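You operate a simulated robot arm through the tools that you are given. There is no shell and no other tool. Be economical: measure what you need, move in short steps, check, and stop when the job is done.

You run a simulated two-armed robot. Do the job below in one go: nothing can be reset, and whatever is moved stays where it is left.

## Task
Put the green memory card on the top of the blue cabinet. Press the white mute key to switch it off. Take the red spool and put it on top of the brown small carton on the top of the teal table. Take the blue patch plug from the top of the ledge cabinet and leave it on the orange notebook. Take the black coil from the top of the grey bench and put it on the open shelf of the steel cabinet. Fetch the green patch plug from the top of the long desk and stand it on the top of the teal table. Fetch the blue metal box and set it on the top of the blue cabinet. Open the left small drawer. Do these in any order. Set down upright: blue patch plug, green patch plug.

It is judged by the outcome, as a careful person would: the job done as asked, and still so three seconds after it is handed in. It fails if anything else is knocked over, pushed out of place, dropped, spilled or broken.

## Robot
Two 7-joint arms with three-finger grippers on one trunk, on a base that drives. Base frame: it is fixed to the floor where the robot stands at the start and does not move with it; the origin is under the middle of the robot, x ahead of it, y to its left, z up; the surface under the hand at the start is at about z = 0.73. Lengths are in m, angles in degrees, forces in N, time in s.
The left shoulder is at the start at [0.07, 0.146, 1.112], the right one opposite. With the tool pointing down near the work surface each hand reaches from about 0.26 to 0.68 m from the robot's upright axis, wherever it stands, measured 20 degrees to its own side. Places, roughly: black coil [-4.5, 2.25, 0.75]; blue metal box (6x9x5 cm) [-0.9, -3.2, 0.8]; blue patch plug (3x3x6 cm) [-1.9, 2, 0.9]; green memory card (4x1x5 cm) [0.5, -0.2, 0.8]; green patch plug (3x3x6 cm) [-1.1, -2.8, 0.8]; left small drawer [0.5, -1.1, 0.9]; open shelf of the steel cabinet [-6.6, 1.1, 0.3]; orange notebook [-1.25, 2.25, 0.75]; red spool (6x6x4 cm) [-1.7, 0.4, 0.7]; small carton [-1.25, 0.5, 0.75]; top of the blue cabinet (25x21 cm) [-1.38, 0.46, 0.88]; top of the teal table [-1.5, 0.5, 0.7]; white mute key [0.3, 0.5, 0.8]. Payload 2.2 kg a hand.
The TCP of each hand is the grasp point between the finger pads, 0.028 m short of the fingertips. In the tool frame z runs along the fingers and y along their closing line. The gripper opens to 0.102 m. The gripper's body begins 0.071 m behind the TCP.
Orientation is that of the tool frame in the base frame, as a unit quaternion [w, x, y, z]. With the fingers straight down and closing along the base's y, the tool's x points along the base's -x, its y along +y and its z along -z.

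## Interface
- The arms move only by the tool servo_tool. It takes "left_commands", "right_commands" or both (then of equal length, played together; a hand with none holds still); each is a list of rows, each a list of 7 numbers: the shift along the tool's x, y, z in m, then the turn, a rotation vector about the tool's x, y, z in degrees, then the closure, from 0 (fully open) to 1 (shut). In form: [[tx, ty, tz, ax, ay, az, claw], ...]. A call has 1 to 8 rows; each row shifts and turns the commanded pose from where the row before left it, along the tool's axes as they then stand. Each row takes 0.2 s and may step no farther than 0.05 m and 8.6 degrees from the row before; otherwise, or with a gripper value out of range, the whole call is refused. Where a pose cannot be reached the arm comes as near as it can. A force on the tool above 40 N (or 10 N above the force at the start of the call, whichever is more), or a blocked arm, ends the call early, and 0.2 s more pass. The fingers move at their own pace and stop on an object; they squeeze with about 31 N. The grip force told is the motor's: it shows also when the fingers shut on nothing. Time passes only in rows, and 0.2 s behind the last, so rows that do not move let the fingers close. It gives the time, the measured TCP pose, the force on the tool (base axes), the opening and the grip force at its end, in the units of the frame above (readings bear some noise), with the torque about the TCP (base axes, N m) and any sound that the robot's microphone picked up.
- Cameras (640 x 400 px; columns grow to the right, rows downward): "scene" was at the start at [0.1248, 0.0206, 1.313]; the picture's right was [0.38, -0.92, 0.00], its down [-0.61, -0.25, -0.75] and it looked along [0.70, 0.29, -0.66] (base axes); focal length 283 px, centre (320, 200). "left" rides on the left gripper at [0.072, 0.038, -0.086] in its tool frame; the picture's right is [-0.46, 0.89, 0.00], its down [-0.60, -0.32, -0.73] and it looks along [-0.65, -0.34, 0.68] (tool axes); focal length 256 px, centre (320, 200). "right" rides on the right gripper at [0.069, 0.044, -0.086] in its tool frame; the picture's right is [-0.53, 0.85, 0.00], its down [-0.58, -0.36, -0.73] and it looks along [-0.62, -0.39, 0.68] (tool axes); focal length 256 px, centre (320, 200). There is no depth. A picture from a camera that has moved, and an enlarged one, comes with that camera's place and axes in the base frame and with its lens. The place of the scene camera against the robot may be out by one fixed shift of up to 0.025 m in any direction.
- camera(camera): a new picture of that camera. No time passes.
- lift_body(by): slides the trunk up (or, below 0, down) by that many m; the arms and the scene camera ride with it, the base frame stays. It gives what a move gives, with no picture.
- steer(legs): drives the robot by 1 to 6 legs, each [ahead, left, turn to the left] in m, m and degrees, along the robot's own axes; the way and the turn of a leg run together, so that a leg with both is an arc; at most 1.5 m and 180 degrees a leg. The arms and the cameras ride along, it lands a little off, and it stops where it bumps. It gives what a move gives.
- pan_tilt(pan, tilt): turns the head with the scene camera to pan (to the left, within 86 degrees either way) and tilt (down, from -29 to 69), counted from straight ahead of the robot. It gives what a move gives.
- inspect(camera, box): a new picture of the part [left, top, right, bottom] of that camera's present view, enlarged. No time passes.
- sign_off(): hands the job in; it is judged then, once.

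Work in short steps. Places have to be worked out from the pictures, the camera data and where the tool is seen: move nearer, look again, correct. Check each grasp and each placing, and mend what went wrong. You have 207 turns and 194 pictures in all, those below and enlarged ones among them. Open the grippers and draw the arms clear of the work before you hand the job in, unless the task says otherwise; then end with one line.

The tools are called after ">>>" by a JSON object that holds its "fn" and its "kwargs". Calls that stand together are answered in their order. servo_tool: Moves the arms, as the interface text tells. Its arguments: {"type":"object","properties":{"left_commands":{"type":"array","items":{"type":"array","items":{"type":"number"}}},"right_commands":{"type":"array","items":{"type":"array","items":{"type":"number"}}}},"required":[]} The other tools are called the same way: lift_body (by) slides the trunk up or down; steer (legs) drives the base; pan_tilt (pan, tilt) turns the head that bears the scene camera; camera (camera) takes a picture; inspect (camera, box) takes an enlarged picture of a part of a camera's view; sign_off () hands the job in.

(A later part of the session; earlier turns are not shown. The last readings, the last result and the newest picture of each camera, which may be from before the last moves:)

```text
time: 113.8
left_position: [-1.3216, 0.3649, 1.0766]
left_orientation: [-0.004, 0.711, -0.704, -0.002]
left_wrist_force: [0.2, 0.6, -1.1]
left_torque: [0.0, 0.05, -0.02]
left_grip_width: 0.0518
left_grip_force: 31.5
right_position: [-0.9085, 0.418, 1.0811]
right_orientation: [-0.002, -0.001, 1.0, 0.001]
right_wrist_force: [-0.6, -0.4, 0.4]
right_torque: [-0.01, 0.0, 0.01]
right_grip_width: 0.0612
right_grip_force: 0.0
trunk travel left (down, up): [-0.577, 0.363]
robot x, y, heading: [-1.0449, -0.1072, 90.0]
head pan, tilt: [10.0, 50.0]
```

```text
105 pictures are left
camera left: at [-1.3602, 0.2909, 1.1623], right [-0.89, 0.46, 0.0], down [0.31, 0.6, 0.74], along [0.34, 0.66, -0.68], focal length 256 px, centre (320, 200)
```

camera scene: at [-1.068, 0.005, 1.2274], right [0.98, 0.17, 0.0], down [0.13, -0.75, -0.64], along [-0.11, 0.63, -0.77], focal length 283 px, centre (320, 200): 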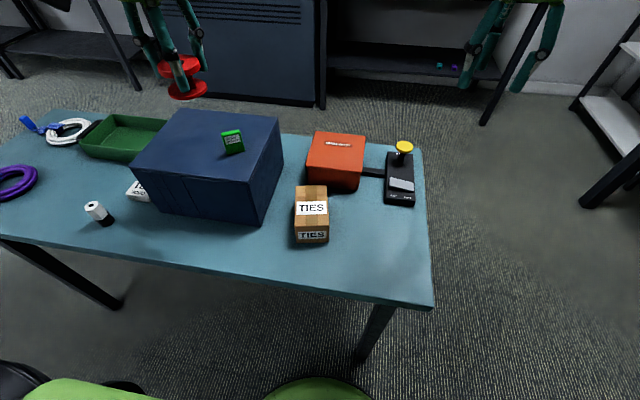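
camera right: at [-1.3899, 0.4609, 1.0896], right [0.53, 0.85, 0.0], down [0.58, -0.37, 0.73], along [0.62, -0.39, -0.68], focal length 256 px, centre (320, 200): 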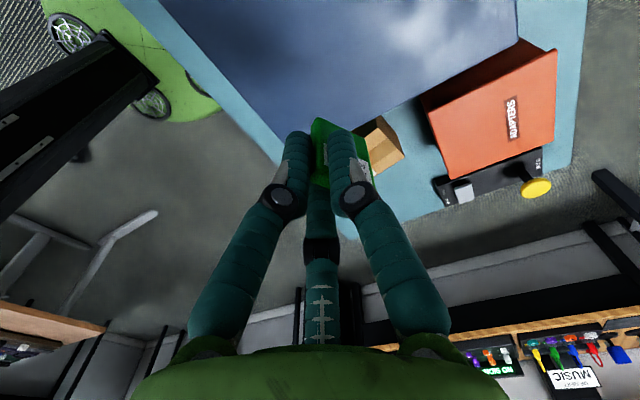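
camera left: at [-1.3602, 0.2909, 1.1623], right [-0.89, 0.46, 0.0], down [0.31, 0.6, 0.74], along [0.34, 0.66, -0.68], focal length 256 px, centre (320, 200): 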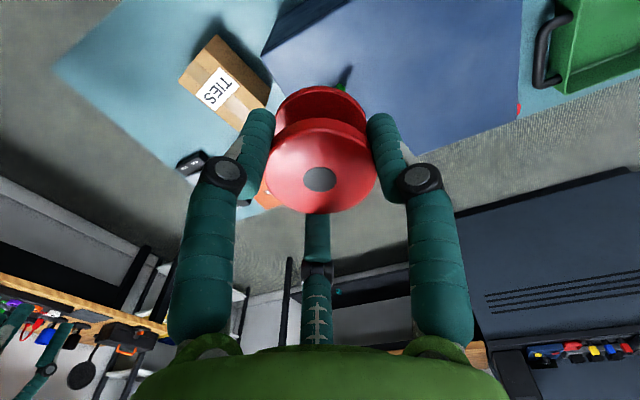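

The carton top is centred at (-1.160, 0.376), z≈0.779 (both cameras agree). I carry the spool over it and lower to z 0.88.

>>> {"fn": "servo_tool", "kwargs": {"left_commands": [[-0.003, -0.04, 0, 0, 0, 0, 1], [-0.003, -0.04, 0, 0, 0, 0, 1], [-0.003, -0.04, 0, 0, 0, 0, 1], [-0.002, -0.0416, 0, 0, 0, 0, 1], [0, 0, 0.045, 0, 0, 0, 1], [0, 0, 0.045, 0, 0, 0, 1], [0, 0, 0.045, 0, 0, 0, 1], [0, 0, 0.045, 0, 0, 0, 1]]}}

>>> {"fn": "camera", "kwargs": {"camera": "scene"}}

>>> {"fn": "camera", "kwargs": {"camera": "left"}}

```text
time: 115.6
left_position: [-1.2055, 0.3545, 0.893]
left_orientation: [-0.004, 0.71, -0.704, 0.0]
left_wrist_force: [-0.2, 0.9, -1.2]
left_torque: [-0.05, -0.02, 0.05]
left_grip_width: 0.0516
left_grip_force: 31.3
left hand out of reach, approached as far as the arm can: row 3, 4
right_position: [-0.909, 0.4191, 1.082]
right_orientation: [-0.001, -0.001, 1.0, 0.001]
right_wrist_force: [-1.3, -0.8, -0.7]
right_torque: [-0.03, 0.02, 0.02]
right_grip_width: 0.0614
right_grip_force: 0.0
trunk travel left (down, up): [-0.577, 0.363]
robot x, y, heading: [-1.0482, -0.1135, 90.0]
head pan, tilt: [10.0, 50.0]
```

```text
104 pictures are left
camera scene: at [-1.0687, 0.0063, 1.2273], right [0.98, 0.17, 0.0], down [0.13, -0.76, -0.64], along [-0.11, 0.63, -0.77], focal length 283 px, centre (320, 200)
```

scene: 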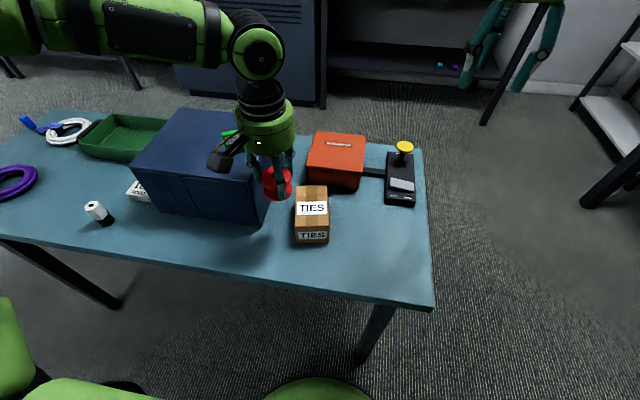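

```text
103 pictures are left
camera left: at [-1.2439, 0.2802, 0.9786], right [-0.89, 0.46, 0.0], down [0.31, 0.6, 0.74], along [0.34, 0.65, -0.68], focal length 256 px, centre (320, 200)
```

left: 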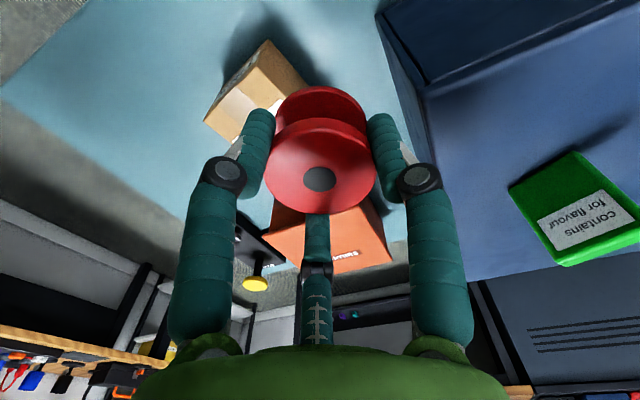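

The arm is limited inward, so I move the base instead: right 0.045, ahead 0.02.

>>> {"fn": "steer", "kwargs": {"legs": [[0.02, -0.045, 0]]}}

>>> {"fn": "camera", "kwargs": {"camera": "left"}}

>>> {"fn": "camera", "kwargs": {"camera": "scene"}}

```text
time: 116.5
left_position: [-1.1605, 0.3734, 0.8945]
left_orientation: [-0.005, 0.71, -0.704, 0.0]
left_wrist_force: [1.2, 0.2, -0.3]
left_torque: [0.0, 0.01, -0.01]
left_grip_width: 0.0518
left_grip_force: 31.2
right_position: [-0.8653, 0.4376, 1.0821]
right_orientation: [0.0, -0.001, 1.0, 0.001]
right_wrist_force: [0.5, -0.9, 0.2]
right_torque: [0.0, -0.02, 0.0]
right_grip_width: 0.0614
right_grip_force: 0.1
trunk travel left (down, up): [-0.577, 0.363]
robot x, y, heading: [-1.0051, -0.0911, 90.0]
head pan, tilt: [10.0, 50.0]
```

```text
102 pictures are left
camera left: at [-1.1995, 0.2988, 0.9796], right [-0.89, 0.46, 0.0], down [0.31, 0.6, 0.74], along [0.34, 0.66, -0.68], focal length 256 px, centre (320, 200)
```

left: 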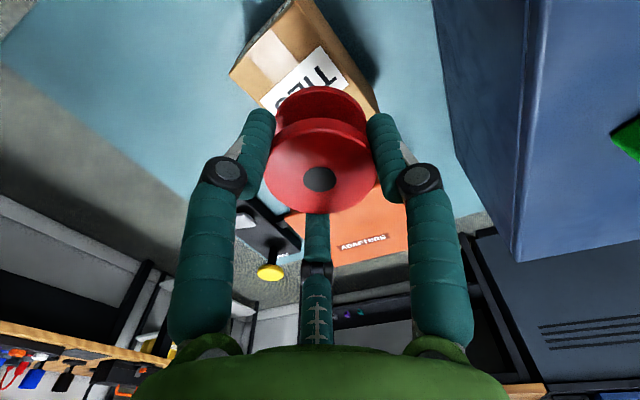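

```text
101 pictures are left
camera scene: at [-1.0245, 0.0244, 1.2275], right [0.98, 0.17, 0.0], down [0.13, -0.75, -0.64], along [-0.11, 0.63, -0.77], focal length 283 px, centre (320, 200)
```

scene: 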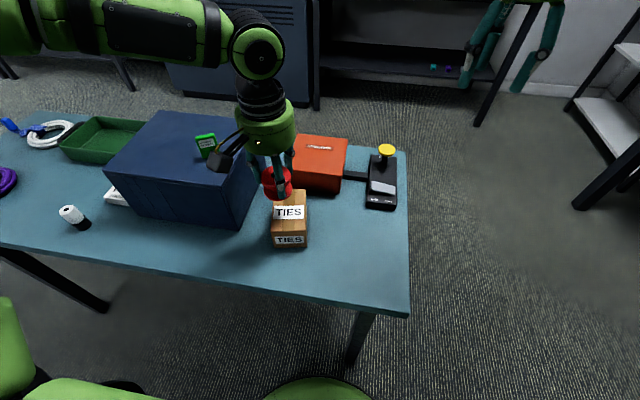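

The spool is within about 7 mm of the carton's centre. I lower to near contact.

>>> {"fn": "servo_tool", "kwargs": {"left_commands": [[0, -0.004, 0.03, 0, 0, 0, 1], [0, 0, 0.03, 0, 0, 0, 1], [0, 0, 0.008, 0, 0, 0, 1], [0, 0, 0, 0, 0, 0, 1]]}}

>>> {"fn": "inspect", "kwargs": {"camera": "scene", "box": [200, 120, 360, 270]}}

>>> {"fn": "camera", "kwargs": {"camera": "left"}}

```text
time: 117.5
left_position: [-1.1559, 0.3738, 0.828]
left_orientation: [-0.006, 0.711, -0.704, -0.003]
left_wrist_force: [-2.8, 0.3, 15.7]
left_torque: [-0.25, 0.23, -0.07]
left_grip_width: 0.0515
left_grip_force: 30.5
right_position: [-0.8645, 0.4353, 1.0832]
right_orientation: [-0.001, -0.001, 1.0, 0.002]
right_wrist_force: [0.3, 0.1, 0.3]
right_torque: [0.0, 0.0, -0.02]
right_grip_width: 0.0614
right_grip_force: 0.1
trunk travel left (down, up): [-0.577, 0.363]
robot x, y, heading: [-1.0035, -0.0919, 89.8]
head pan, tilt: [10.0, 50.0]
```

```text
2.67 times, centred on (280, 195) of scene
camera zoom: at [-1.023, 0.0232, 1.2279], right [0.98, 0.17, 0.0], down [0.13, -0.75, -0.64], along [-0.11, 0.63, -0.77], focal length 754 px, centre (427, 213)
```

zoom: 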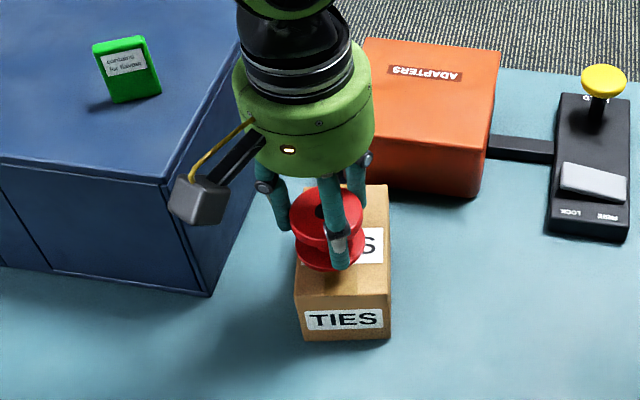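

```text
99 pictures are left
camera left: at [-1.1941, 0.2993, 0.9133], right [-0.89, 0.46, 0.0], down [0.31, 0.6, 0.74], along [0.34, 0.66, -0.67], focal length 256 px, centre (320, 200)
```

left: 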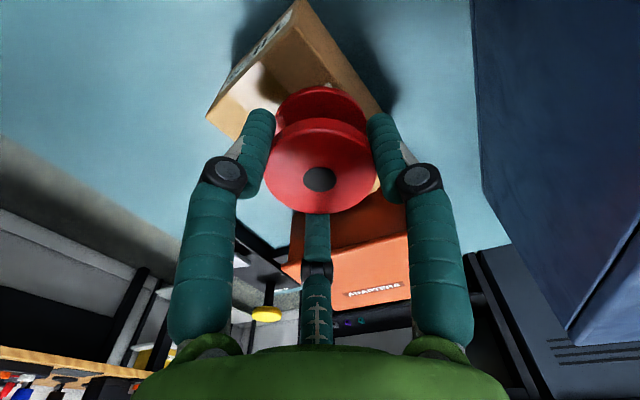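

Contact, but the spool is about 1 cm left of centre. I lift 6 mm, shift right 9 mm, lower again and release.

>>> {"fn": "servo_tool", "kwargs": {"left_commands": [[0, 0, -0.01, 0, 0, 0, 1], [0, -0.009, 0, 0, 0, 0, 1], [0, 0, 0.005, 0, 0, 0, 1], [0, 0, 0, 0, 0, 0, 1]]}}

>>> {"fn": "inspect", "kwargs": {"camera": "scene", "box": [200, 120, 360, 270]}}

```text
time: 118.5
left_position: [-1.1468, 0.3735, 0.8314]
left_orientation: [-0.003, 0.71, -0.704, -0.001]
left_wrist_force: [0.5, 1.5, -0.8]
left_torque: [0.0, 0.03, -0.02]
left_grip_width: 0.0515
left_grip_force: 30.7
right_position: [-0.8637, 0.436, 1.0825]
right_orientation: [-0.001, -0.001, 1.0, 0.001]
right_wrist_force: [0.8, 0.2, -0.4]
right_torque: [-0.01, -0.04, 0.03]
right_grip_width: 0.0611
right_grip_force: 0.1
trunk travel left (down, up): [-0.577, 0.363]
robot x, y, heading: [-1.0107, -0.0871, 89.9]
head pan, tilt: [10.0, 50.0]
```

```text
2.67 times, centred on (280, 195) of scene
camera zoom: at [-1.0231, 0.0247, 1.2274], right [0.98, 0.17, 0.0], down [0.13, -0.75, -0.64], along [-0.11, 0.63, -0.77], focal length 754 px, centre (427, 213)
```

zoom: 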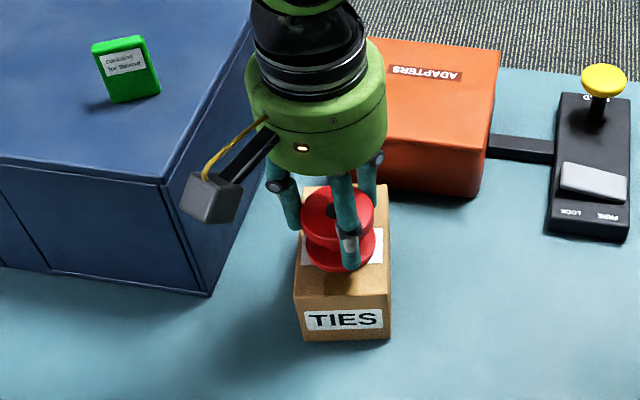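

Well centred now. I lower 4 mm to contact, open, and lift away.

>>> {"fn": "servo_tool", "kwargs": {"left_commands": [[0, 0, 0.004, 0, 0, 0, 1], [0, 0, 0, 0, 0, 0, 1], [0, 0, 0, 0, 0, 0, 0.35], [0, 0, 0, 0, 0, 0, 0.2], [0, 0, 0, 0, 0, 0, 0.1], [0, 0, -0.03, 0, 0, 0, 0.1], [0, 0, -0.045, 0, 0, 0, 0.1], [0, 0, -0.045, 0, 0, 0, 0.1]]}}

>>> {"fn": "servo_tool", "kwargs": {"left_commands": [[0, 0, -0.045, 0, 0, 0, 0], [0, 0, -0.045, 0, 0, 0, 0], [0.04, 0, -0.02, 0, 0, 0, 0]], "right_commands": [[0, 0, -0.01, 0, 0, 0, 0], [0, -0.045, 0, 0, 0, 0, 0], [0, -0.045, 0, 0, 0, 0, 0]]}}

>>> {"fn": "camera", "kwargs": {"camera": "scene"}}

```text
time: 120.3
left_position: [-1.1465, 0.3733, 0.948]
left_orientation: [-0.003, 0.71, -0.704, 0.0]
left_wrist_force: [-0.5, 0.0, 0.3]
left_torque: [0.04, 0.0, 0.01]
left_grip_width: 0.0921
left_grip_force: 0.0
right_position: [-0.8635, 0.4368, 1.083]
right_orientation: [0.0, -0.001, 1.0, 0.001]
right_wrist_force: [1.1, 0.7, 0.0]
right_torque: [0.03, -0.02, 0.0]
right_grip_width: 0.061
right_grip_force: 0.0
trunk travel left (down, up): [-0.577, 0.363]
robot x, y, heading: [-1.0059, -0.0903, 89.8]
head pan, tilt: [10.0, 50.0]
```

```text
time: 121.1
left_position: [-1.1481, 0.3286, 1.0585]
left_orientation: [-0.005, 0.711, -0.704, -0.003]
left_wrist_force: [0.0, -0.8, 0.6]
left_torque: [0.07, 0.01, 0.01]
left_grip_width: 0.1019
left_grip_force: 0.1
right_position: [-0.866, 0.3414, 1.092]
right_orientation: [-0.001, 0.0, 1.0, 0.003]
right_wrist_force: [-0.2, -0.8, -0.3]
right_torque: [0.06, 0.0, -0.02]
right_grip_width: 0.1019
right_grip_force: 0.1
trunk travel left (down, up): [-0.577, 0.363]
robot x, y, heading: [-1.0076, -0.0902, 90.0]
head pan, tilt: [10.0, 50.0]
```

```text
97 pictures are left
camera scene: at [-1.0227, 0.0197, 1.228], right [0.98, 0.17, 0.0], down [0.13, -0.75, -0.65], along [-0.11, 0.64, -0.76], focal length 283 px, centre (320, 200)
```

scene: 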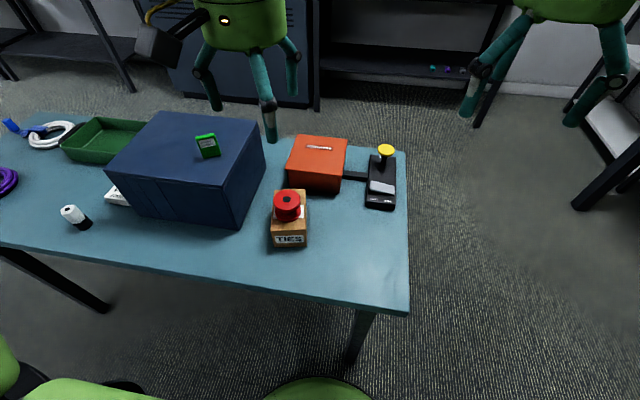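

Spool is on the carton. Now the trip to the long desk: back off, go right into the corridor, then drive backwards down it and turn left to face the desk.

>>> {"fn": "steer", "kwargs": {"legs": [[-0.35, 0, 0], [0, -0.75, 0], [-1.2, 0, 0], [-1.15, 0, 0]]}}

>>> {"fn": "pan_tilt", "kwargs": {"pan": 86, "tilt": 30}}

>>> {"fn": "camera", "kwargs": {"camera": "scene"}}

```text
time: 138.2
left_position: [-0.4029, -2.3843, 1.0565]
left_orientation: [-0.003, 0.713, -0.701, -0.001]
left_wrist_force: [-0.4, -0.4, -0.1]
left_torque: [-0.01, -0.02, 0.02]
left_grip_width: 0.102
left_grip_force: 0.0
right_position: [-0.1201, -2.3678, 1.0908]
right_orientation: [0.0, -0.005, 1.0, 0.001]
right_wrist_force: [-0.1, 0.0, 0.2]
right_torque: [0.03, -0.03, 0.01]
right_grip_width: 0.1019
right_grip_force: 0.1
trunk travel left (down, up): [-0.577, 0.363]
robot x, y, heading: [-0.2595, -2.8048, 90.7]
head pan, tilt: [10.0, 50.0]
```

```text
time: 139.7
left_position: [-0.4025, -2.3837, 1.0558]
left_orientation: [-0.003, 0.713, -0.701, -0.001]
left_wrist_force: [-0.6, -0.3, -0.1]
left_torque: [0.01, 0.0, -0.02]
left_grip_width: 0.1021
left_grip_force: 0.1
right_position: [-0.1187, -2.3669, 1.0912]
right_orientation: [-0.001, -0.005, 1.0, 0.0]
right_wrist_force: [-0.9, -0.1, 0.0]
right_torque: [0.03, -0.03, 0.01]
right_grip_width: 0.1019
right_grip_force: 0.0
trunk travel left (down, up): [-0.577, 0.363]
robot x, y, heading: [-0.2567, -2.8048, 90.4]
head pan, tilt: [85.9, 30.0]
```

```text
96 pictures are left
camera scene: at [-0.3507, -2.7611, 1.2569], right [0.06, 1.0, 0.0], down [0.5, -0.03, -0.87], along [-0.86, 0.05, -0.5], focal length 283 px, centre (320, 200)
```

scene: 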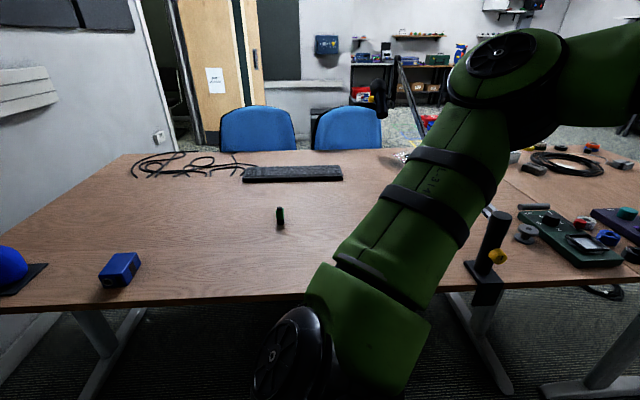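

The blue box is at about (-0.92, -3.225) and the green plug at (-1.127, -2.836). I back 0.22 m, turn left to face the desk, and approach.

>>> {"fn": "steer", "kwargs": {"legs": [[-0.22, 0, 0], [0, 0, 89.5], [0.2, 0, 0]]}}

>>> {"fn": "pan_tilt", "kwargs": {"pan": 0, "tilt": 45}}

>>> {"fn": "camera", "kwargs": {"camera": "scene"}}

```text
time: 146.4
left_position: [-0.8773, -3.1617, 1.057]
left_orientation: [-0.001, 1.0, -0.002, -0.003]
left_wrist_force: [-0.2, 0.0, 0.0]
left_torque: [-0.01, -0.02, -0.04]
left_grip_width: 0.1022
left_grip_force: 0.0
right_position: [-0.8869, -2.8788, 1.0916]
right_orientation: [-0.001, -0.703, 0.711, 0.0]
right_wrist_force: [0.1, 0.0, -1.4]
right_torque: [0.02, 0.03, -0.01]
right_grip_width: 0.1017
right_grip_force: 0.1
trunk travel left (down, up): [-0.577, 0.363]
robot x, y, heading: [-0.4517, -3.026, 179.4]
head pan, tilt: [85.9, 30.0]
```

```text
time: 148.0
left_position: [-0.8774, -3.1603, 1.057]
left_orientation: [-0.002, 1.0, -0.002, -0.002]
left_wrist_force: [-0.8, 0.6, -0.4]
left_torque: [0.05, 0.05, -0.02]
left_grip_width: 0.1019
left_grip_force: 0.1
right_position: [-0.8884, -2.8801, 1.0906]
right_orientation: [-0.002, -0.703, 0.711, 0.0]
right_wrist_force: [-0.5, 0.4, -0.6]
right_torque: [0.01, -0.01, 0.02]
right_grip_width: 0.1021
right_grip_force: 0.1
trunk travel left (down, up): [-0.577, 0.363]
robot x, y, heading: [-0.4592, -3.0278, 179.2]
head pan, tilt: [0.0, 45.0]
```

```text
95 pictures are left
camera scene: at [-0.588, -3.0354, 1.2343], right [0.01, 1.0, 0.0], down [0.71, -0.01, -0.71], along [-0.71, 0.01, -0.71], focal length 283 px, centre (320, 200)
```

scene: 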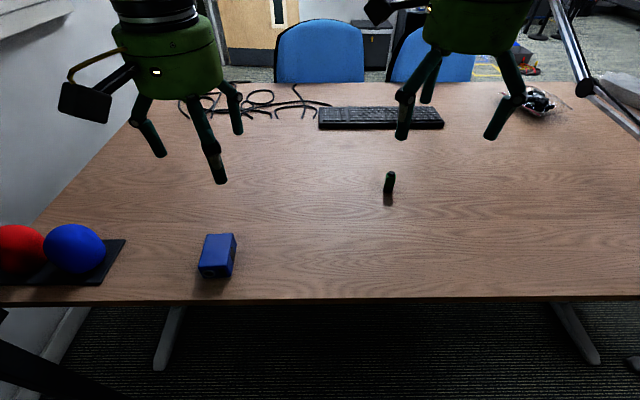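

I zoom on both objects to get their footprints.

>>> {"fn": "inspect", "kwargs": {"camera": "scene", "box": [170, 210, 270, 300]}}

>>> {"fn": "inspect", "kwargs": {"camera": "scene", "box": [350, 150, 430, 210]}}

>>> {"fn": "camera", "kwargs": {"camera": "left"}}

>>> {"fn": "camera", "kwargs": {"camera": "right"}}

```text
4.44 times, centred on (220, 255) of scene
camera zoom: at [-0.588, -3.0354, 1.2343], right [0.01, 1.0, 0.0], down [0.71, -0.01, -0.71], along [-0.71, 0.01, -0.71], focal length 1256 px, centre (764, -44)
```

zoom: 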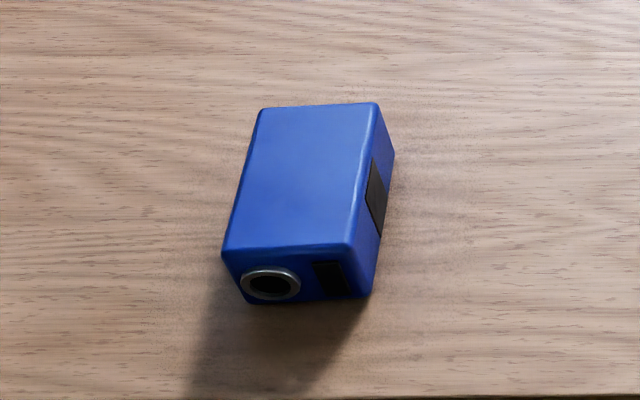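

```text
6.67 times, centred on (390, 180) of scene
camera zoom: at [-0.588, -3.0354, 1.2343], right [0.01, 1.0, 0.0], down [0.71, -0.01, -0.71], along [-0.71, 0.01, -0.71], focal length 1884 px, centre (-147, 333)
```

zoom: 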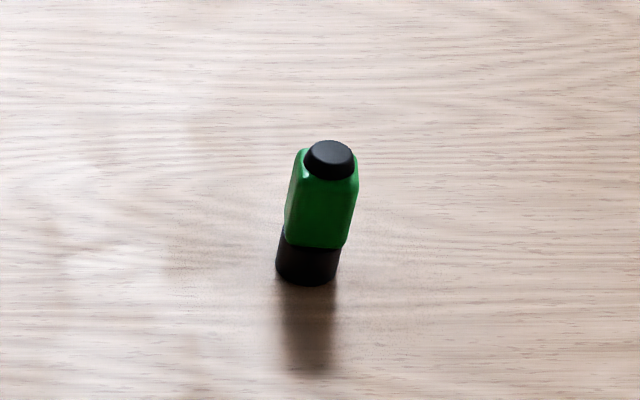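

```text
92 pictures are left
camera left: at [-0.8059, -3.2006, 1.1423], right [-0.47, -0.88, 0.0], down [-0.6, 0.32, 0.74], along [-0.65, 0.35, -0.68], focal length 256 px, centre (320, 200)
```

left: 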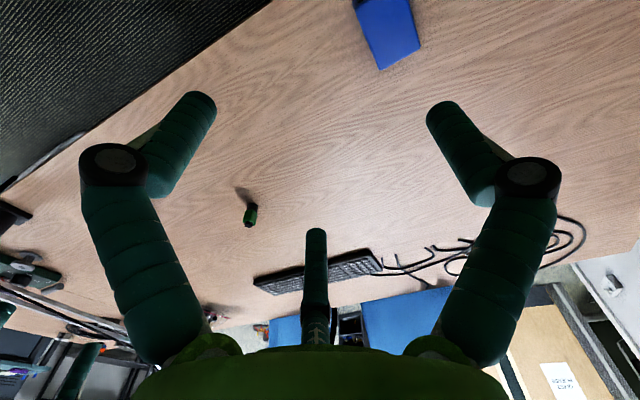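

```text
91 pictures are left
camera right: at [-0.9321, -2.948, 1.1778], right [-0.84, 0.54, 0.0], down [0.37, 0.57, 0.73], along [0.4, 0.61, -0.68], focal length 256 px, centre (320, 200)
```

right: 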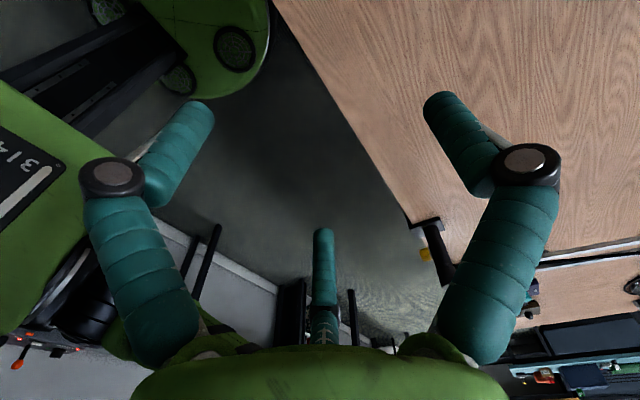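

The box is aligned, 6 cm across y, centred near (-0.93, -3.247). I edge ahead 6 cm, then position the left hand above it.

>>> {"fn": "steer", "kwargs": {"legs": [[0.07, 0, 0.8]]}}

>>> {"fn": "servo_tool", "kwargs": {"left_commands": [[0, 0.045, 0, 0, 0, 0, 0], [0.007, 0.04, 0, 0, 0, 0, 0], [0, 0, 0.045, 0, 0, 0, 0], [0, 0, 0.045, 0, 0, 0, 0], [0, 0, 0.045, 0, 0, 0, 0], [0, 0, 0, 0, 0, 0, 0]]}}

>>> {"fn": "camera", "kwargs": {"camera": "left"}}

```text
time: 149.0
left_position: [-0.9431, -3.1665, 1.0577]
left_orientation: [-0.001, 1.0, 0.005, -0.004]
left_wrist_force: [-0.4, -0.2, -0.3]
left_torque: [0.01, -0.04, 0.0]
left_grip_width: 0.102
left_grip_force: 0.1
right_position: [-0.9586, -2.8843, 1.0918]
right_orientation: [0.002, 0.708, -0.706, 0.0]
right_wrist_force: [0.2, 0.0, 0.6]
right_torque: [0.0, -0.02, 0.01]
right_grip_width: 0.1022
right_grip_force: 0.1
trunk travel left (down, up): [-0.577, 0.363]
robot x, y, heading: [-0.5208, -3.0274, -180.0]
head pan, tilt: [0.0, 45.0]
```

```text
time: 150.4
left_position: [-0.9361, -3.252, 0.9213]
left_orientation: [-0.002, 1.0, 0.003, -0.005]
left_wrist_force: [-0.1, -0.8, 1.0]
left_torque: [-0.01, 0.0, -0.01]
left_grip_width: 0.1018
left_grip_force: 0.1
right_position: [-0.9574, -2.8854, 1.0914]
right_orientation: [0.002, 0.708, -0.706, 0.0]
right_wrist_force: [0.2, -0.2, 0.2]
right_torque: [-0.04, -0.01, 0.0]
right_grip_width: 0.102
right_grip_force: 0.1
trunk travel left (down, up): [-0.577, 0.363]
robot x, y, heading: [-0.522, -3.0229, -180.1]
head pan, tilt: [0.0, 45.0]
```

```text
90 pictures are left
camera left: at [-0.8644, -3.2902, 1.0062], right [-0.46, -0.89, 0.0], down [-0.6, 0.31, 0.74], along [-0.66, 0.34, -0.67], focal length 256 px, centre (320, 200)
```

left: 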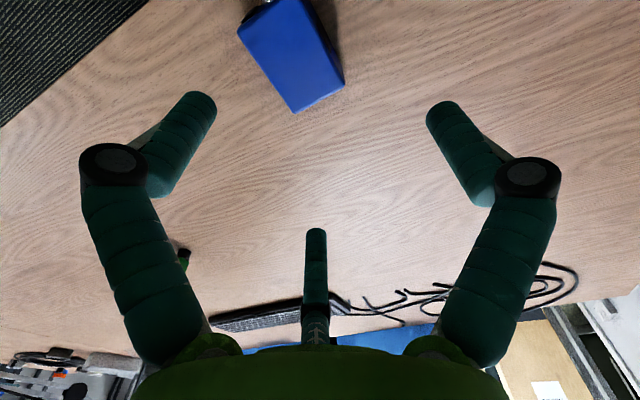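

Box centre refined to (-0.921, -3.240). I shift and descend with the fingers astride it.

>>> {"fn": "servo_tool", "kwargs": {"left_commands": [[0.015, -0.012, 0.03, 0, 0, 0, 0], [0, 0, 0.045, 0, 0, 0, 0], [0, 0, 0.035, 0, 0, 0, 0], [0, 0, 0.02, 0, 0, 0, 0], [0, 0, 0, 0, 0, 0, 0]]}}

>>> {"fn": "camera", "kwargs": {"camera": "left"}}

```text
time: 151.6
left_position: [-0.9243, -3.2378, 0.791]
left_orientation: [-0.002, 1.0, 0.004, -0.004]
left_wrist_force: [-0.2, -0.1, -0.4]
left_torque: [0.0, -0.02, 0.0]
left_grip_width: 0.102
left_grip_force: 0.0
right_position: [-0.9583, -2.8853, 1.0911]
right_orientation: [0.001, 0.708, -0.706, 0.0]
right_wrist_force: [0.7, 0.0, -1.1]
right_torque: [0.03, 0.0, 0.01]
right_grip_width: 0.102
right_grip_force: 0.0
trunk travel left (down, up): [-0.577, 0.363]
robot x, y, heading: [-0.5225, -3.0249, -179.9]
head pan, tilt: [0.0, 45.0]
```

```text
89 pictures are left
camera left: at [-0.8517, -3.2762, 0.8763], right [-0.46, -0.89, 0.0], down [-0.6, 0.31, 0.74], along [-0.66, 0.34, -0.68], focal length 256 px, centre (320, 200)
```

left: 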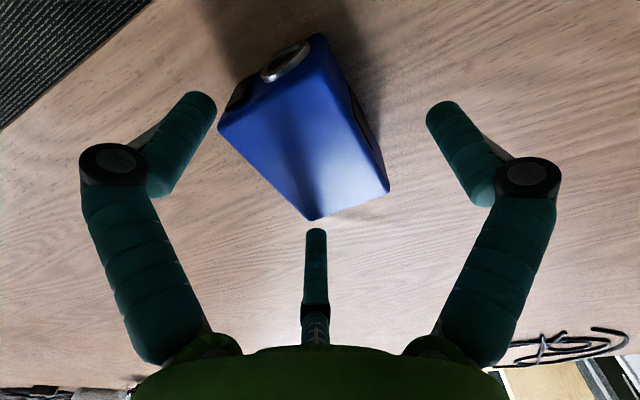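

The box is between the fingers. I lower 1 cm, close and lift.

>>> {"fn": "servo_tool", "kwargs": {"left_commands": [[0.006, 0, 0.01, 0, 0, 0, 0], [0, 0, 0, 0, 0, 0, 1], [0, 0, 0, 0, 0, 0, 1], [0, 0, 0, 0, 0, 0, 1]]}}

>>> {"fn": "servo_tool", "kwargs": {"left_commands": [[0, 0, -0.02, 0, 0, 0, 1], [0, 0, -0.04, 0, 0, 0, 1], [0, 0, -0.045, 0, 0, 0, 1], [0, 0, -0.045, 0, 0, 0, 1], [0, 0, -0.045, 0, 0, 0, 1]]}}

>>> {"fn": "camera", "kwargs": {"camera": "left"}}

```text
time: 152.1
left_position: [-0.9251, -3.23, 0.7954]
left_orientation: [-0.01, 1.0, 0.002, -0.027]
left_wrist_force: [3.1, 3.7, 40.1]
left_torque: [0.69, 1.78, -0.07]
left_grip_width: 0.0714
left_grip_force: 30.2
right_position: [-0.9526, -2.8829, 1.0961]
right_orientation: [0.005, 0.708, -0.706, -0.002]
right_wrist_force: [-0.3, -0.1, 0.9]
right_torque: [-0.01, 0.04, 0.03]
right_grip_width: 0.1019
right_grip_force: 0.0
trunk travel left (down, up): [-0.577, 0.363]
robot x, y, heading: [-0.5258, -3.0238, -180.1]
head pan, tilt: [0.0, 45.0]
stopped in row 2 (left hand): the force on the tool passed its limit at 44 N (the readings are from after the stop); the commanded pose is now the measured one
```

```text
time: 153.3
left_position: [-0.9164, -3.2369, 0.9826]
left_orientation: [-0.007, 1.0, 0.003, -0.016]
left_wrist_force: [-0.1, 0.1, 0.2]
left_torque: [-0.02, 0.01, -0.02]
left_grip_width: 0.0018
left_grip_force: 31.3
right_position: [-0.9578, -2.8837, 1.0928]
right_orientation: [0.001, 0.708, -0.706, 0.0]
right_wrist_force: [0.5, 0.2, -0.7]
right_torque: [0.02, -0.02, 0.0]
right_grip_width: 0.1019
right_grip_force: 0.1
trunk travel left (down, up): [-0.577, 0.363]
robot x, y, heading: [-0.5189, -3.0254, -179.9]
head pan, tilt: [0.0, 45.0]
```

```text
88 pictures are left
camera left: at [-0.8424, -3.2758, 1.0667], right [-0.46, -0.89, 0.0], down [-0.58, 0.3, 0.75], along [-0.67, 0.34, -0.66], focal length 256 px, centre (320, 200)
```

left: 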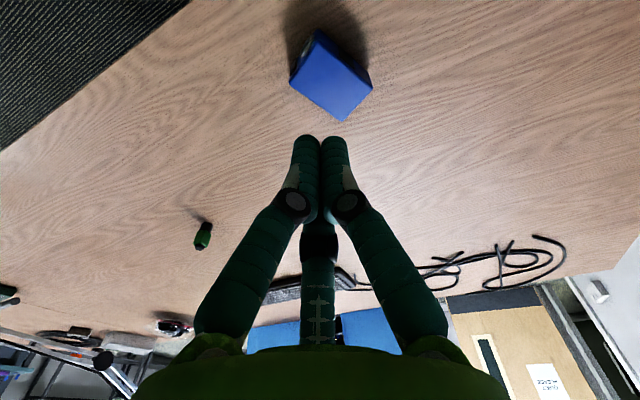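

The grasp missed: the tips met the desk (so its top is near z 0.763) and the box was nudged. I zoom to find the box's new pose.

>>> {"fn": "servo_tool", "kwargs": {"left_commands": [[0.03, 0, 0, 0, -1.8, 0, 0.3], [0.01, 0, 0, 0, 0, 0, 0], [0, 0, 0, 0, 0, 0, 0], [0, 0, 0, 0, 0, 0, 0]]}}

>>> {"fn": "camera", "kwargs": {"camera": "left"}}

>>> {"fn": "inspect", "kwargs": {"camera": "scene", "box": [170, 210, 310, 320]}}

```text
time: 154.3
left_position: [-0.8791, -3.2363, 0.9791]
left_orientation: [-0.007, 0.999, 0.004, -0.031]
left_wrist_force: [0.3, 0.6, 0.6]
left_torque: [0.03, 0.02, -0.01]
left_grip_width: 0.102
left_grip_force: 0.1
right_position: [-0.9574, -2.8843, 1.0919]
right_orientation: [0.003, 0.708, -0.706, -0.001]
right_wrist_force: [-0.1, 0.3, 0.2]
right_torque: [0.0, 0.0, 0.0]
right_grip_width: 0.1019
right_grip_force: 0.0
trunk travel left (down, up): [-0.577, 0.363]
robot x, y, heading: [-0.5204, -3.0249, -180.0]
head pan, tilt: [0.0, 45.0]
```

```text
87 pictures are left
camera left: at [-0.8018, -3.2762, 1.0611], right [-0.46, -0.89, 0.02], down [-0.56, 0.3, 0.77], along [-0.69, 0.34, -0.64], focal length 256 px, centre (320, 200)
```

left: 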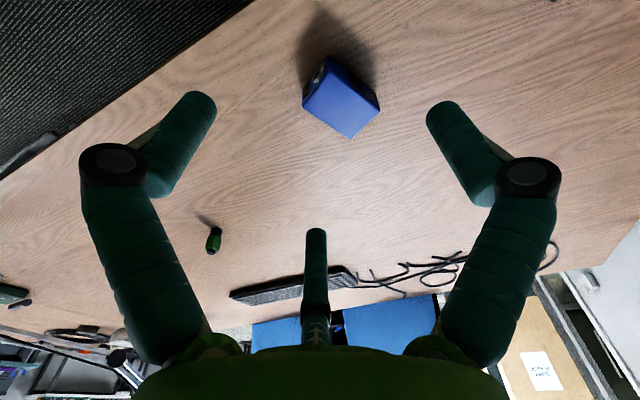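

```text
3.64 times, centred on (240, 265) of scene
camera zoom: at [-0.6561, -3.0369, 1.2344], right [0.0, 1.0, 0.0], down [0.71, 0.0, -0.71], along [-0.71, 0.0, -0.71], focal length 1028 px, centre (611, -36)
```

zoom: 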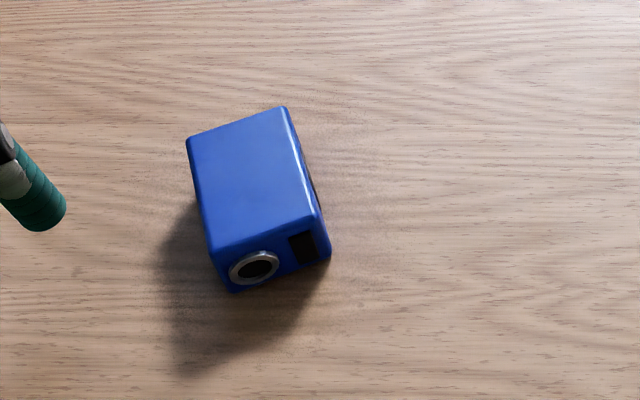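

The box is now yawed about 25°. I level the hand, rotate it −24° about its axis, and centre it over (-0.945, -3.233).

>>> {"fn": "servo_tool", "kwargs": {"left_commands": [[0, 0, 0, -0.8, 3.5, 0, 0], [-0.033, 0, 0, 0, 0, -8, 0], [-0.033, 0, 0, 0, 0, -8, 0], [0, 0, 0.04, 0, 0, -8, 0], [0, 0, 0.03, 0, 0, 0, 0], [0, 0, 0, 0, 0, 0, 0]]}}

>>> {"fn": "camera", "kwargs": {"camera": "left"}}

```text
time: 155.7
left_position: [-0.9446, -3.2424, 0.9086]
left_orientation: [0.0, 0.977, 0.213, 0.0]
left_wrist_force: [0.5, 0.1, -0.7]
left_torque: [-0.02, 0.0, -0.01]
left_grip_width: 0.1021
left_grip_force: 0.0
right_position: [-0.9563, -2.8856, 1.0918]
right_orientation: [0.002, 0.709, -0.706, -0.001]
right_wrist_force: [-0.3, 0.5, 0.2]
right_torque: [-0.01, -0.01, 0.0]
right_grip_width: 0.1018
right_grip_force: 0.1
trunk travel left (down, up): [-0.577, 0.363]
robot x, y, heading: [-0.5199, -3.0208, -180.0]
head pan, tilt: [0.0, 45.0]
```

```text
85 pictures are left
camera left: at [-0.8636, -3.2472, 0.9957], right [-0.06, -1.0, 0.0], down [-0.68, 0.04, 0.73], along [-0.73, 0.04, -0.68], focal length 256 px, centre (320, 200)
```

left: 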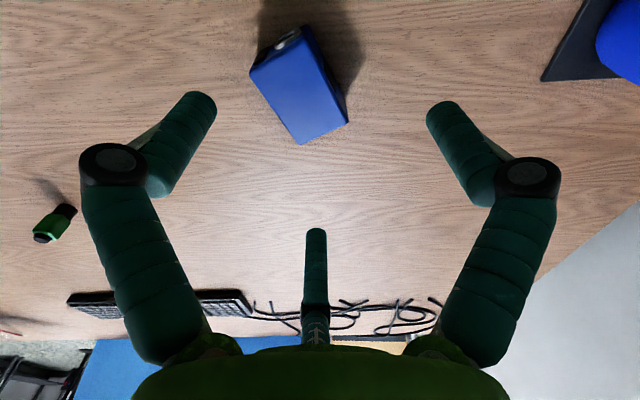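

The box top centres at (-0.945, -3.230). I correct, descend to TCP z 0.803 (tips just off the desk), without closing yet.

>>> {"fn": "servo_tool", "kwargs": {"left_commands": [[0.005, -0.011, 0.03, 0, 0, 0, 0], [0, 0, 0.04, 0, 0, 0, 0], [0, 0, 0.034, 0, 0, 0, 0], [0, 0, 0, 0, 0, 0, 0]]}}

>>> {"fn": "camera", "kwargs": {"camera": "left"}}

```text
time: 156.7
left_position: [-0.9443, -3.2303, 0.8047]
left_orientation: [0.0, 0.977, 0.211, -0.001]
left_wrist_force: [-1.1, 1.0, 0.2]
left_torque: [0.0, 0.0, 0.0]
left_grip_width: 0.1021
left_grip_force: 0.1
right_position: [-0.9578, -2.8846, 1.092]
right_orientation: [0.001, 0.708, -0.706, 0.0]
right_wrist_force: [0.3, 0.0, 0.6]
right_torque: [0.01, 0.02, -0.01]
right_grip_width: 0.102
right_grip_force: 0.0
trunk travel left (down, up): [-0.577, 0.363]
robot x, y, heading: [-0.5244, -3.0269, -180.1]
head pan, tilt: [0.0, 45.0]
```

```text
84 pictures are left
camera left: at [-0.8639, -3.2362, 0.8919], right [-0.06, -1.0, 0.0], down [-0.68, 0.04, 0.73], along [-0.73, 0.04, -0.68], focal length 256 px, centre (320, 200)
```

left: 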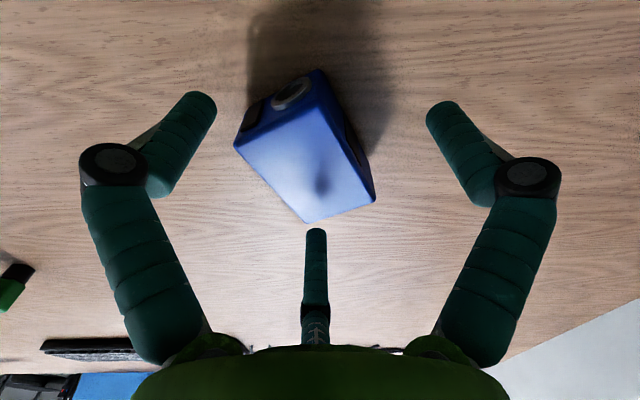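

Box centred between the fingers. I close in place and read the width.

>>> {"fn": "servo_tool", "kwargs": {"left_commands": [[0, 0, 0, 0, 0, 0, 0.3], [0, 0, 0, 0, 0, 0, 0.5], [0, 0, 0, 0, 0, 0, 0.7], [0, 0, 0, 0, 0, 0, 0.7]]}}

>>> {"fn": "camera", "kwargs": {"camera": "left"}}

```text
time: 157.7
left_position: [-0.9442, -3.2317, 0.807]
left_orientation: [0.0, 0.977, 0.211, -0.001]
left_wrist_force: [-0.3, -0.7, 0.0]
left_torque: [-0.01, 0.01, -0.04]
left_grip_width: 0.0306
left_grip_force: 0.2
right_position: [-0.958, -2.8837, 1.0908]
right_orientation: [0.001, 0.709, -0.706, 0.001]
right_wrist_force: [0.0, 0.2, 0.1]
right_torque: [0.01, 0.01, 0.0]
right_grip_width: 0.1019
right_grip_force: 0.1
trunk travel left (down, up): [-0.577, 0.363]
robot x, y, heading: [-0.5245, -3.027, -179.9]
head pan, tilt: [0.0, 45.0]
```

```text
83 pictures are left
camera left: at [-0.8642, -3.2365, 0.8922], right [-0.06, -1.0, 0.0], down [-0.68, 0.04, 0.73], along [-0.73, 0.04, -0.68], focal length 256 px, centre (320, 200)
```

left: 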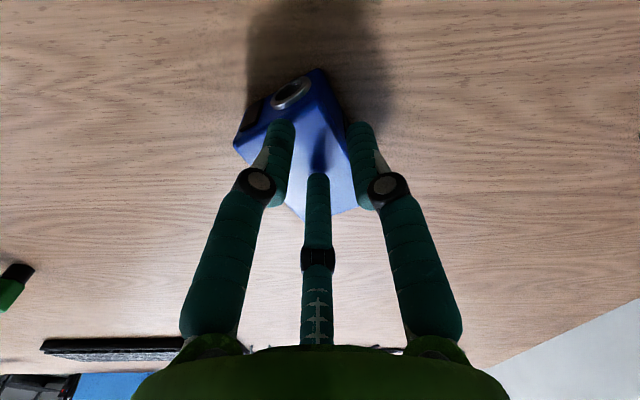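

The fingers closed above the box: retriangulating gives its top at z≈0.767, centre (-0.970, -3.23). I open, shift, and descend properly to TCP 0.757.

>>> {"fn": "servo_tool", "kwargs": {"left_commands": [[0, 0, -0.02, 0, 0, 0, 0.2], [-0.0235, -0.013, 0, 0, 0, 0, 0], [0, 0, 0, 0, 0, 0, 0], [0, 0, 0, 0, 0, 0, 0]]}}

>>> {"fn": "camera", "kwargs": {"camera": "left"}}

```text
time: 158.7
left_position: [-0.9714, -3.2279, 0.8266]
left_orientation: [0.001, 0.977, 0.212, -0.001]
left_wrist_force: [-0.2, 0.1, 0.4]
left_torque: [0.01, -0.02, -0.02]
left_grip_width: 0.1021
left_grip_force: 0.1
right_position: [-0.9587, -2.8847, 1.0915]
right_orientation: [0.001, 0.709, -0.705, 0.0]
right_wrist_force: [-0.2, -0.2, -0.6]
right_torque: [0.01, -0.01, 0.03]
right_grip_width: 0.1019
right_grip_force: 0.0
trunk travel left (down, up): [-0.577, 0.363]
robot x, y, heading: [-0.5249, -3.0259, -179.8]
head pan, tilt: [0.0, 45.0]
```

```text
82 pictures are left
camera left: at [-0.8906, -3.2341, 0.9127], right [-0.06, -1.0, 0.0], down [-0.68, 0.04, 0.73], along [-0.73, 0.04, -0.68], focal length 256 px, centre (320, 200)
```

left: 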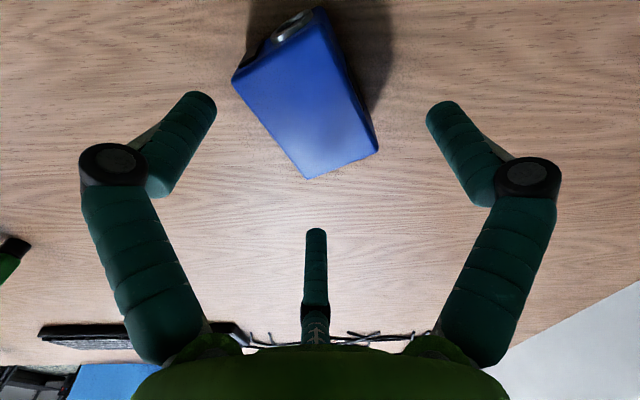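

Consistent: top z 0.766, centre (-0.966, -3.224). I descend to grasp height and close stepwise.

>>> {"fn": "servo_tool", "kwargs": {"left_commands": [[0.006, -0.002, 0.03, 0, 0, 0, 0], [0, 0, 0.03, 0, 0, 0, 0], [0, 0, 0.008, 0, 0, 0, 0], [0, 0, 0, 0, 0, 0, 0]]}}

>>> {"fn": "servo_tool", "kwargs": {"left_commands": [[0, 0, 0, 0, 0, 0, 0.25], [0, 0, 0, 0, 0, 0, 0.4], [0, 0, 0, 0, 0, 0, 0.6], [0, 0, 0, 0, 0, 0, 0.8], [0, 0, 0, 0, 0, 0, 1]]}}

>>> {"fn": "camera", "kwargs": {"camera": "left"}}

```text
time: 159.3
left_position: [-0.9787, -3.2223, 0.7801]
left_orientation: [-0.009, 0.977, 0.213, -0.018]
left_wrist_force: [-0.4, 1.4, 7.9]
left_torque: [0.09, 0.27, 0.08]
left_grip_width: 0.1019
left_grip_force: 0.1
right_position: [-0.9572, -2.8842, 1.0912]
right_orientation: [0.002, 0.709, -0.705, -0.001]
right_wrist_force: [0.9, 0.1, 0.5]
right_torque: [0.0, 0.01, -0.01]
right_grip_width: 0.1017
right_grip_force: 0.2
trunk travel left (down, up): [-0.577, 0.363]
robot x, y, heading: [-0.5225, -3.0259, -179.9]
head pan, tilt: [0.0, 45.0]
stopped in row 3 (left hand): the force on the tool passed its limit at 50 N (the readings are from after the stop); the commanded pose is now the measured one
```

```text
time: 160.6
left_position: [-0.9776, -3.2214, 0.7819]
left_orientation: [-0.009, 0.977, 0.214, -0.02]
left_wrist_force: [-9.7, -7.9, 29.0]
left_torque: [-0.45, 0.3, -0.06]
left_grip_width: 0.0852
left_grip_force: 31.0
right_position: [-0.9575, -2.885, 1.0928]
right_orientation: [0.002, 0.708, -0.706, 0.0]
right_wrist_force: [0.8, 0.7, 0.7]
right_torque: [-0.01, 0.03, 0.0]
right_grip_width: 0.1024
right_grip_force: 0.1
trunk travel left (down, up): [-0.577, 0.363]
robot x, y, heading: [-0.521, -3.0245, -179.9]
head pan, tilt: [0.0, 45.0]
```

```text
81 pictures are left
camera left: at [-0.8941, -3.2278, 0.8644], right [-0.05, -1.0, -0.01], down [-0.65, 0.03, 0.76], along [-0.76, 0.04, -0.65], focal length 256 px, centre (320, 200)
```

left: 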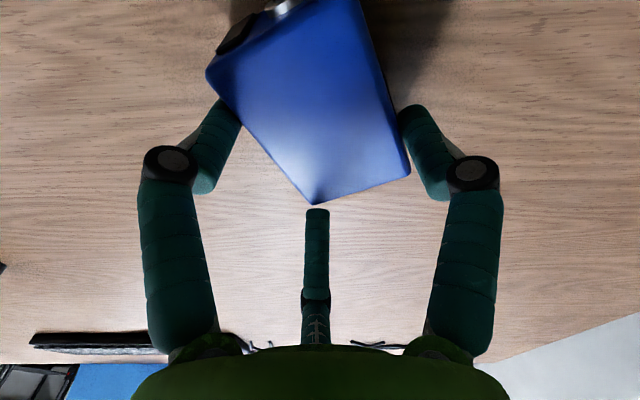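

This shows the real geometry: the jaws close along the wrist picture's horizontal, and there's a third jaw opposite the camera. I open, rise, level, and turn another −27° so the picture's horizontal matches the box's short side.

>>> {"fn": "servo_tool", "kwargs": {"left_commands": [[0, 0, 0, 0, 0, 0, 0], [0, 0, -0.03, 0, 0, 0, 0], [0, 0, -0.03, -1.5, 2, 0, 0], [0, 0, 0, 0, 0, -8, 0], [0, 0, 0, 0, 0, -8, 0], [0, 0, 0, 0, 0, -8, 0], [0, 0, 0, 0, 0, -3.4, 0], [0, 0, 0, 0, 0, 0, 0]]}}

>>> {"fn": "camera", "kwargs": {"camera": "left"}}

```text
time: 162.3
left_position: [-0.976, -3.2227, 0.8398]
left_orientation: [0.001, 0.899, 0.439, 0.004]
left_wrist_force: [0.7, 0.0, 0.4]
left_torque: [-0.03, 0.02, 0.0]
left_grip_width: 0.1021
left_grip_force: 0.0
right_position: [-0.9586, -2.8853, 1.0917]
right_orientation: [0.002, 0.709, -0.705, -0.001]
right_wrist_force: [0.1, -0.4, -0.9]
right_torque: [0.0, -0.01, 0.03]
right_grip_width: 0.102
right_grip_force: 0.1
trunk travel left (down, up): [-0.577, 0.363]
robot x, y, heading: [-0.5198, -3.0262, -180.0]
head pan, tilt: [0.0, 45.0]
```

```text
80 pictures are left
camera left: at [-0.9026, -3.1896, 0.926], right [0.41, -0.91, 0.0], down [-0.63, -0.28, 0.73], along [-0.66, -0.3, -0.69], focal length 256 px, centre (320, 200)
```

left: 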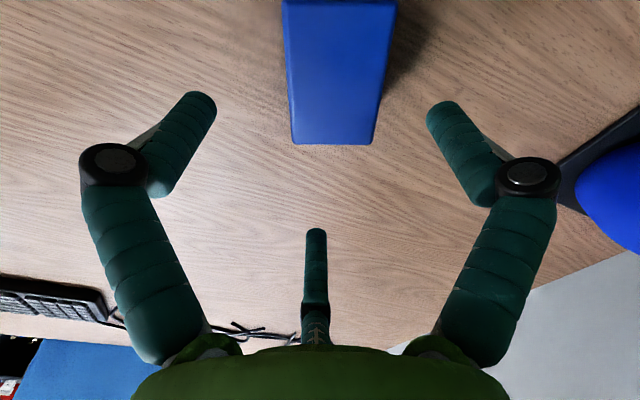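

Now the box is aligned in the wrist view; its far end is 2.6 cm from the TCP along the third jaw, leaving clearance. I shift 1 cm sideways and descend to TCP 0.757.

>>> {"fn": "servo_tool", "kwargs": {"left_commands": [[-0.007, 0.0075, 0.03, 0, 0, 0, 0], [0, 0, 0.03, 0, 0, 0, 0], [0, 0, 0.023, 0, 0, 0, 0], [0, 0, 0, 0, 0, 0, 0]]}}

>>> {"fn": "camera", "kwargs": {"camera": "left"}}

```text
time: 163.3
left_position: [-0.9728, -3.2331, 0.7564]
left_orientation: [0.002, 0.899, 0.438, 0.003]
left_wrist_force: [0.2, -0.6, 1.0]
left_torque: [-0.02, 0.01, -0.02]
left_grip_width: 0.1021
left_grip_force: 0.0
right_position: [-0.9589, -2.8845, 1.0922]
right_orientation: [0.002, 0.708, -0.706, 0.0]
right_wrist_force: [1.0, 0.3, 0.6]
right_torque: [0.0, 0.02, -0.03]
right_grip_width: 0.1018
right_grip_force: 0.1
trunk travel left (down, up): [-0.577, 0.363]
robot x, y, heading: [-0.5238, -3.0244, -179.8]
head pan, tilt: [0.0, 45.0]
```

```text
79 pictures are left
camera left: at [-0.8999, -3.2, 0.8435], right [0.41, -0.91, 0.0], down [-0.63, -0.28, 0.73], along [-0.66, -0.3, -0.69], focal length 256 px, centre (320, 200)
```

left: 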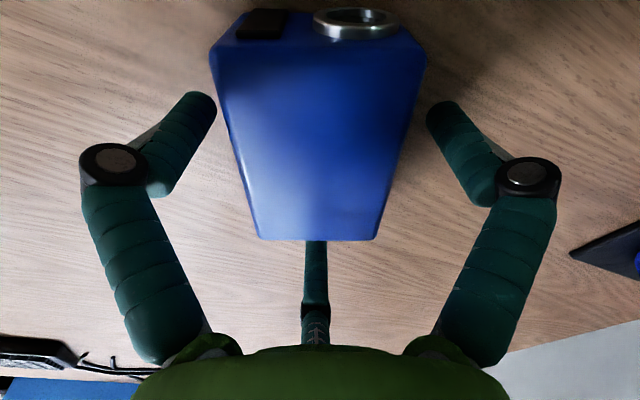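

Nicely astride with no contact. I close and check.

>>> {"fn": "servo_tool", "kwargs": {"left_commands": [[0, 0, 0, 0, 0, 0, 0.3], [0, 0, 0, 0, 0, 0, 0.6], [0, 0, 0, 0, 0, 0, 1], [0, 0, 0, 0, 0, 0, 1]]}}

>>> {"fn": "servo_tool", "kwargs": {"left_commands": [[0, 0, -0.02, 0, 0, 0, 1], [0, 0, -0.04, 0, 0, 0, 1], [0, 0, -0.04, 0, 0, 0, 1], [0, 0, 0, 0, 0, 0, 1]]}}

>>> {"fn": "camera", "kwargs": {"camera": "left"}}

```text
time: 164.3
left_position: [-0.9732, -3.2338, 0.7582]
left_orientation: [0.001, 0.899, 0.439, 0.002]
left_wrist_force: [-1.1, 0.7, 3.0]
left_torque: [0.1, -0.26, 0.06]
left_grip_width: 0.068
left_grip_force: 31.3
right_position: [-0.9581, -2.8843, 1.0932]
right_orientation: [0.001, 0.708, -0.706, 0.0]
right_wrist_force: [-0.1, 0.6, -0.4]
right_torque: [0.01, -0.02, 0.01]
right_grip_width: 0.1022
right_grip_force: 0.0
trunk travel left (down, up): [-0.577, 0.363]
robot x, y, heading: [-0.5236, -3.0243, -180.0]
head pan, tilt: [0.0, 45.0]
```

```text
time: 165.3
left_position: [-0.9743, -3.2333, 0.857]
left_orientation: [0.002, 0.899, 0.438, 0.004]
left_wrist_force: [0.0, 0.1, -2.8]
left_torque: [-0.04, 0.03, 0.02]
left_grip_width: 0.0679
left_grip_force: 30.7
right_position: [-0.9587, -2.885, 1.0916]
right_orientation: [0.001, 0.708, -0.706, 0.0]
right_wrist_force: [-0.8, 0.5, 0.3]
right_torque: [0.01, -0.02, 0.0]
right_grip_width: 0.1019
right_grip_force: 0.0
trunk travel left (down, up): [-0.577, 0.363]
robot x, y, heading: [-0.5219, -3.0289, -179.9]
head pan, tilt: [0.0, 45.0]
```

```text
78 pictures are left
camera left: at [-0.9013, -3.2004, 0.9435], right [0.41, -0.91, 0.0], down [-0.63, -0.28, 0.73], along [-0.66, -0.3, -0.69], focal length 256 px, centre (320, 200)
```

left: 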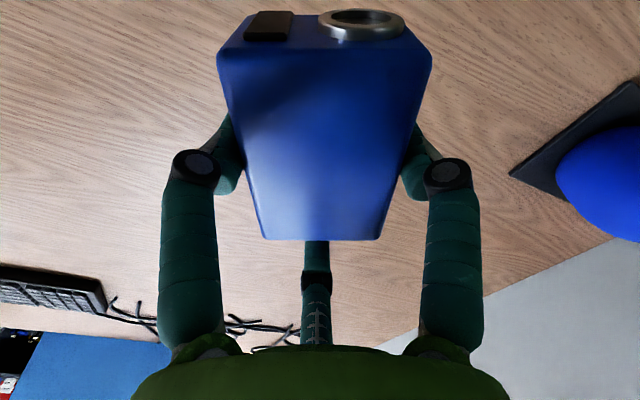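

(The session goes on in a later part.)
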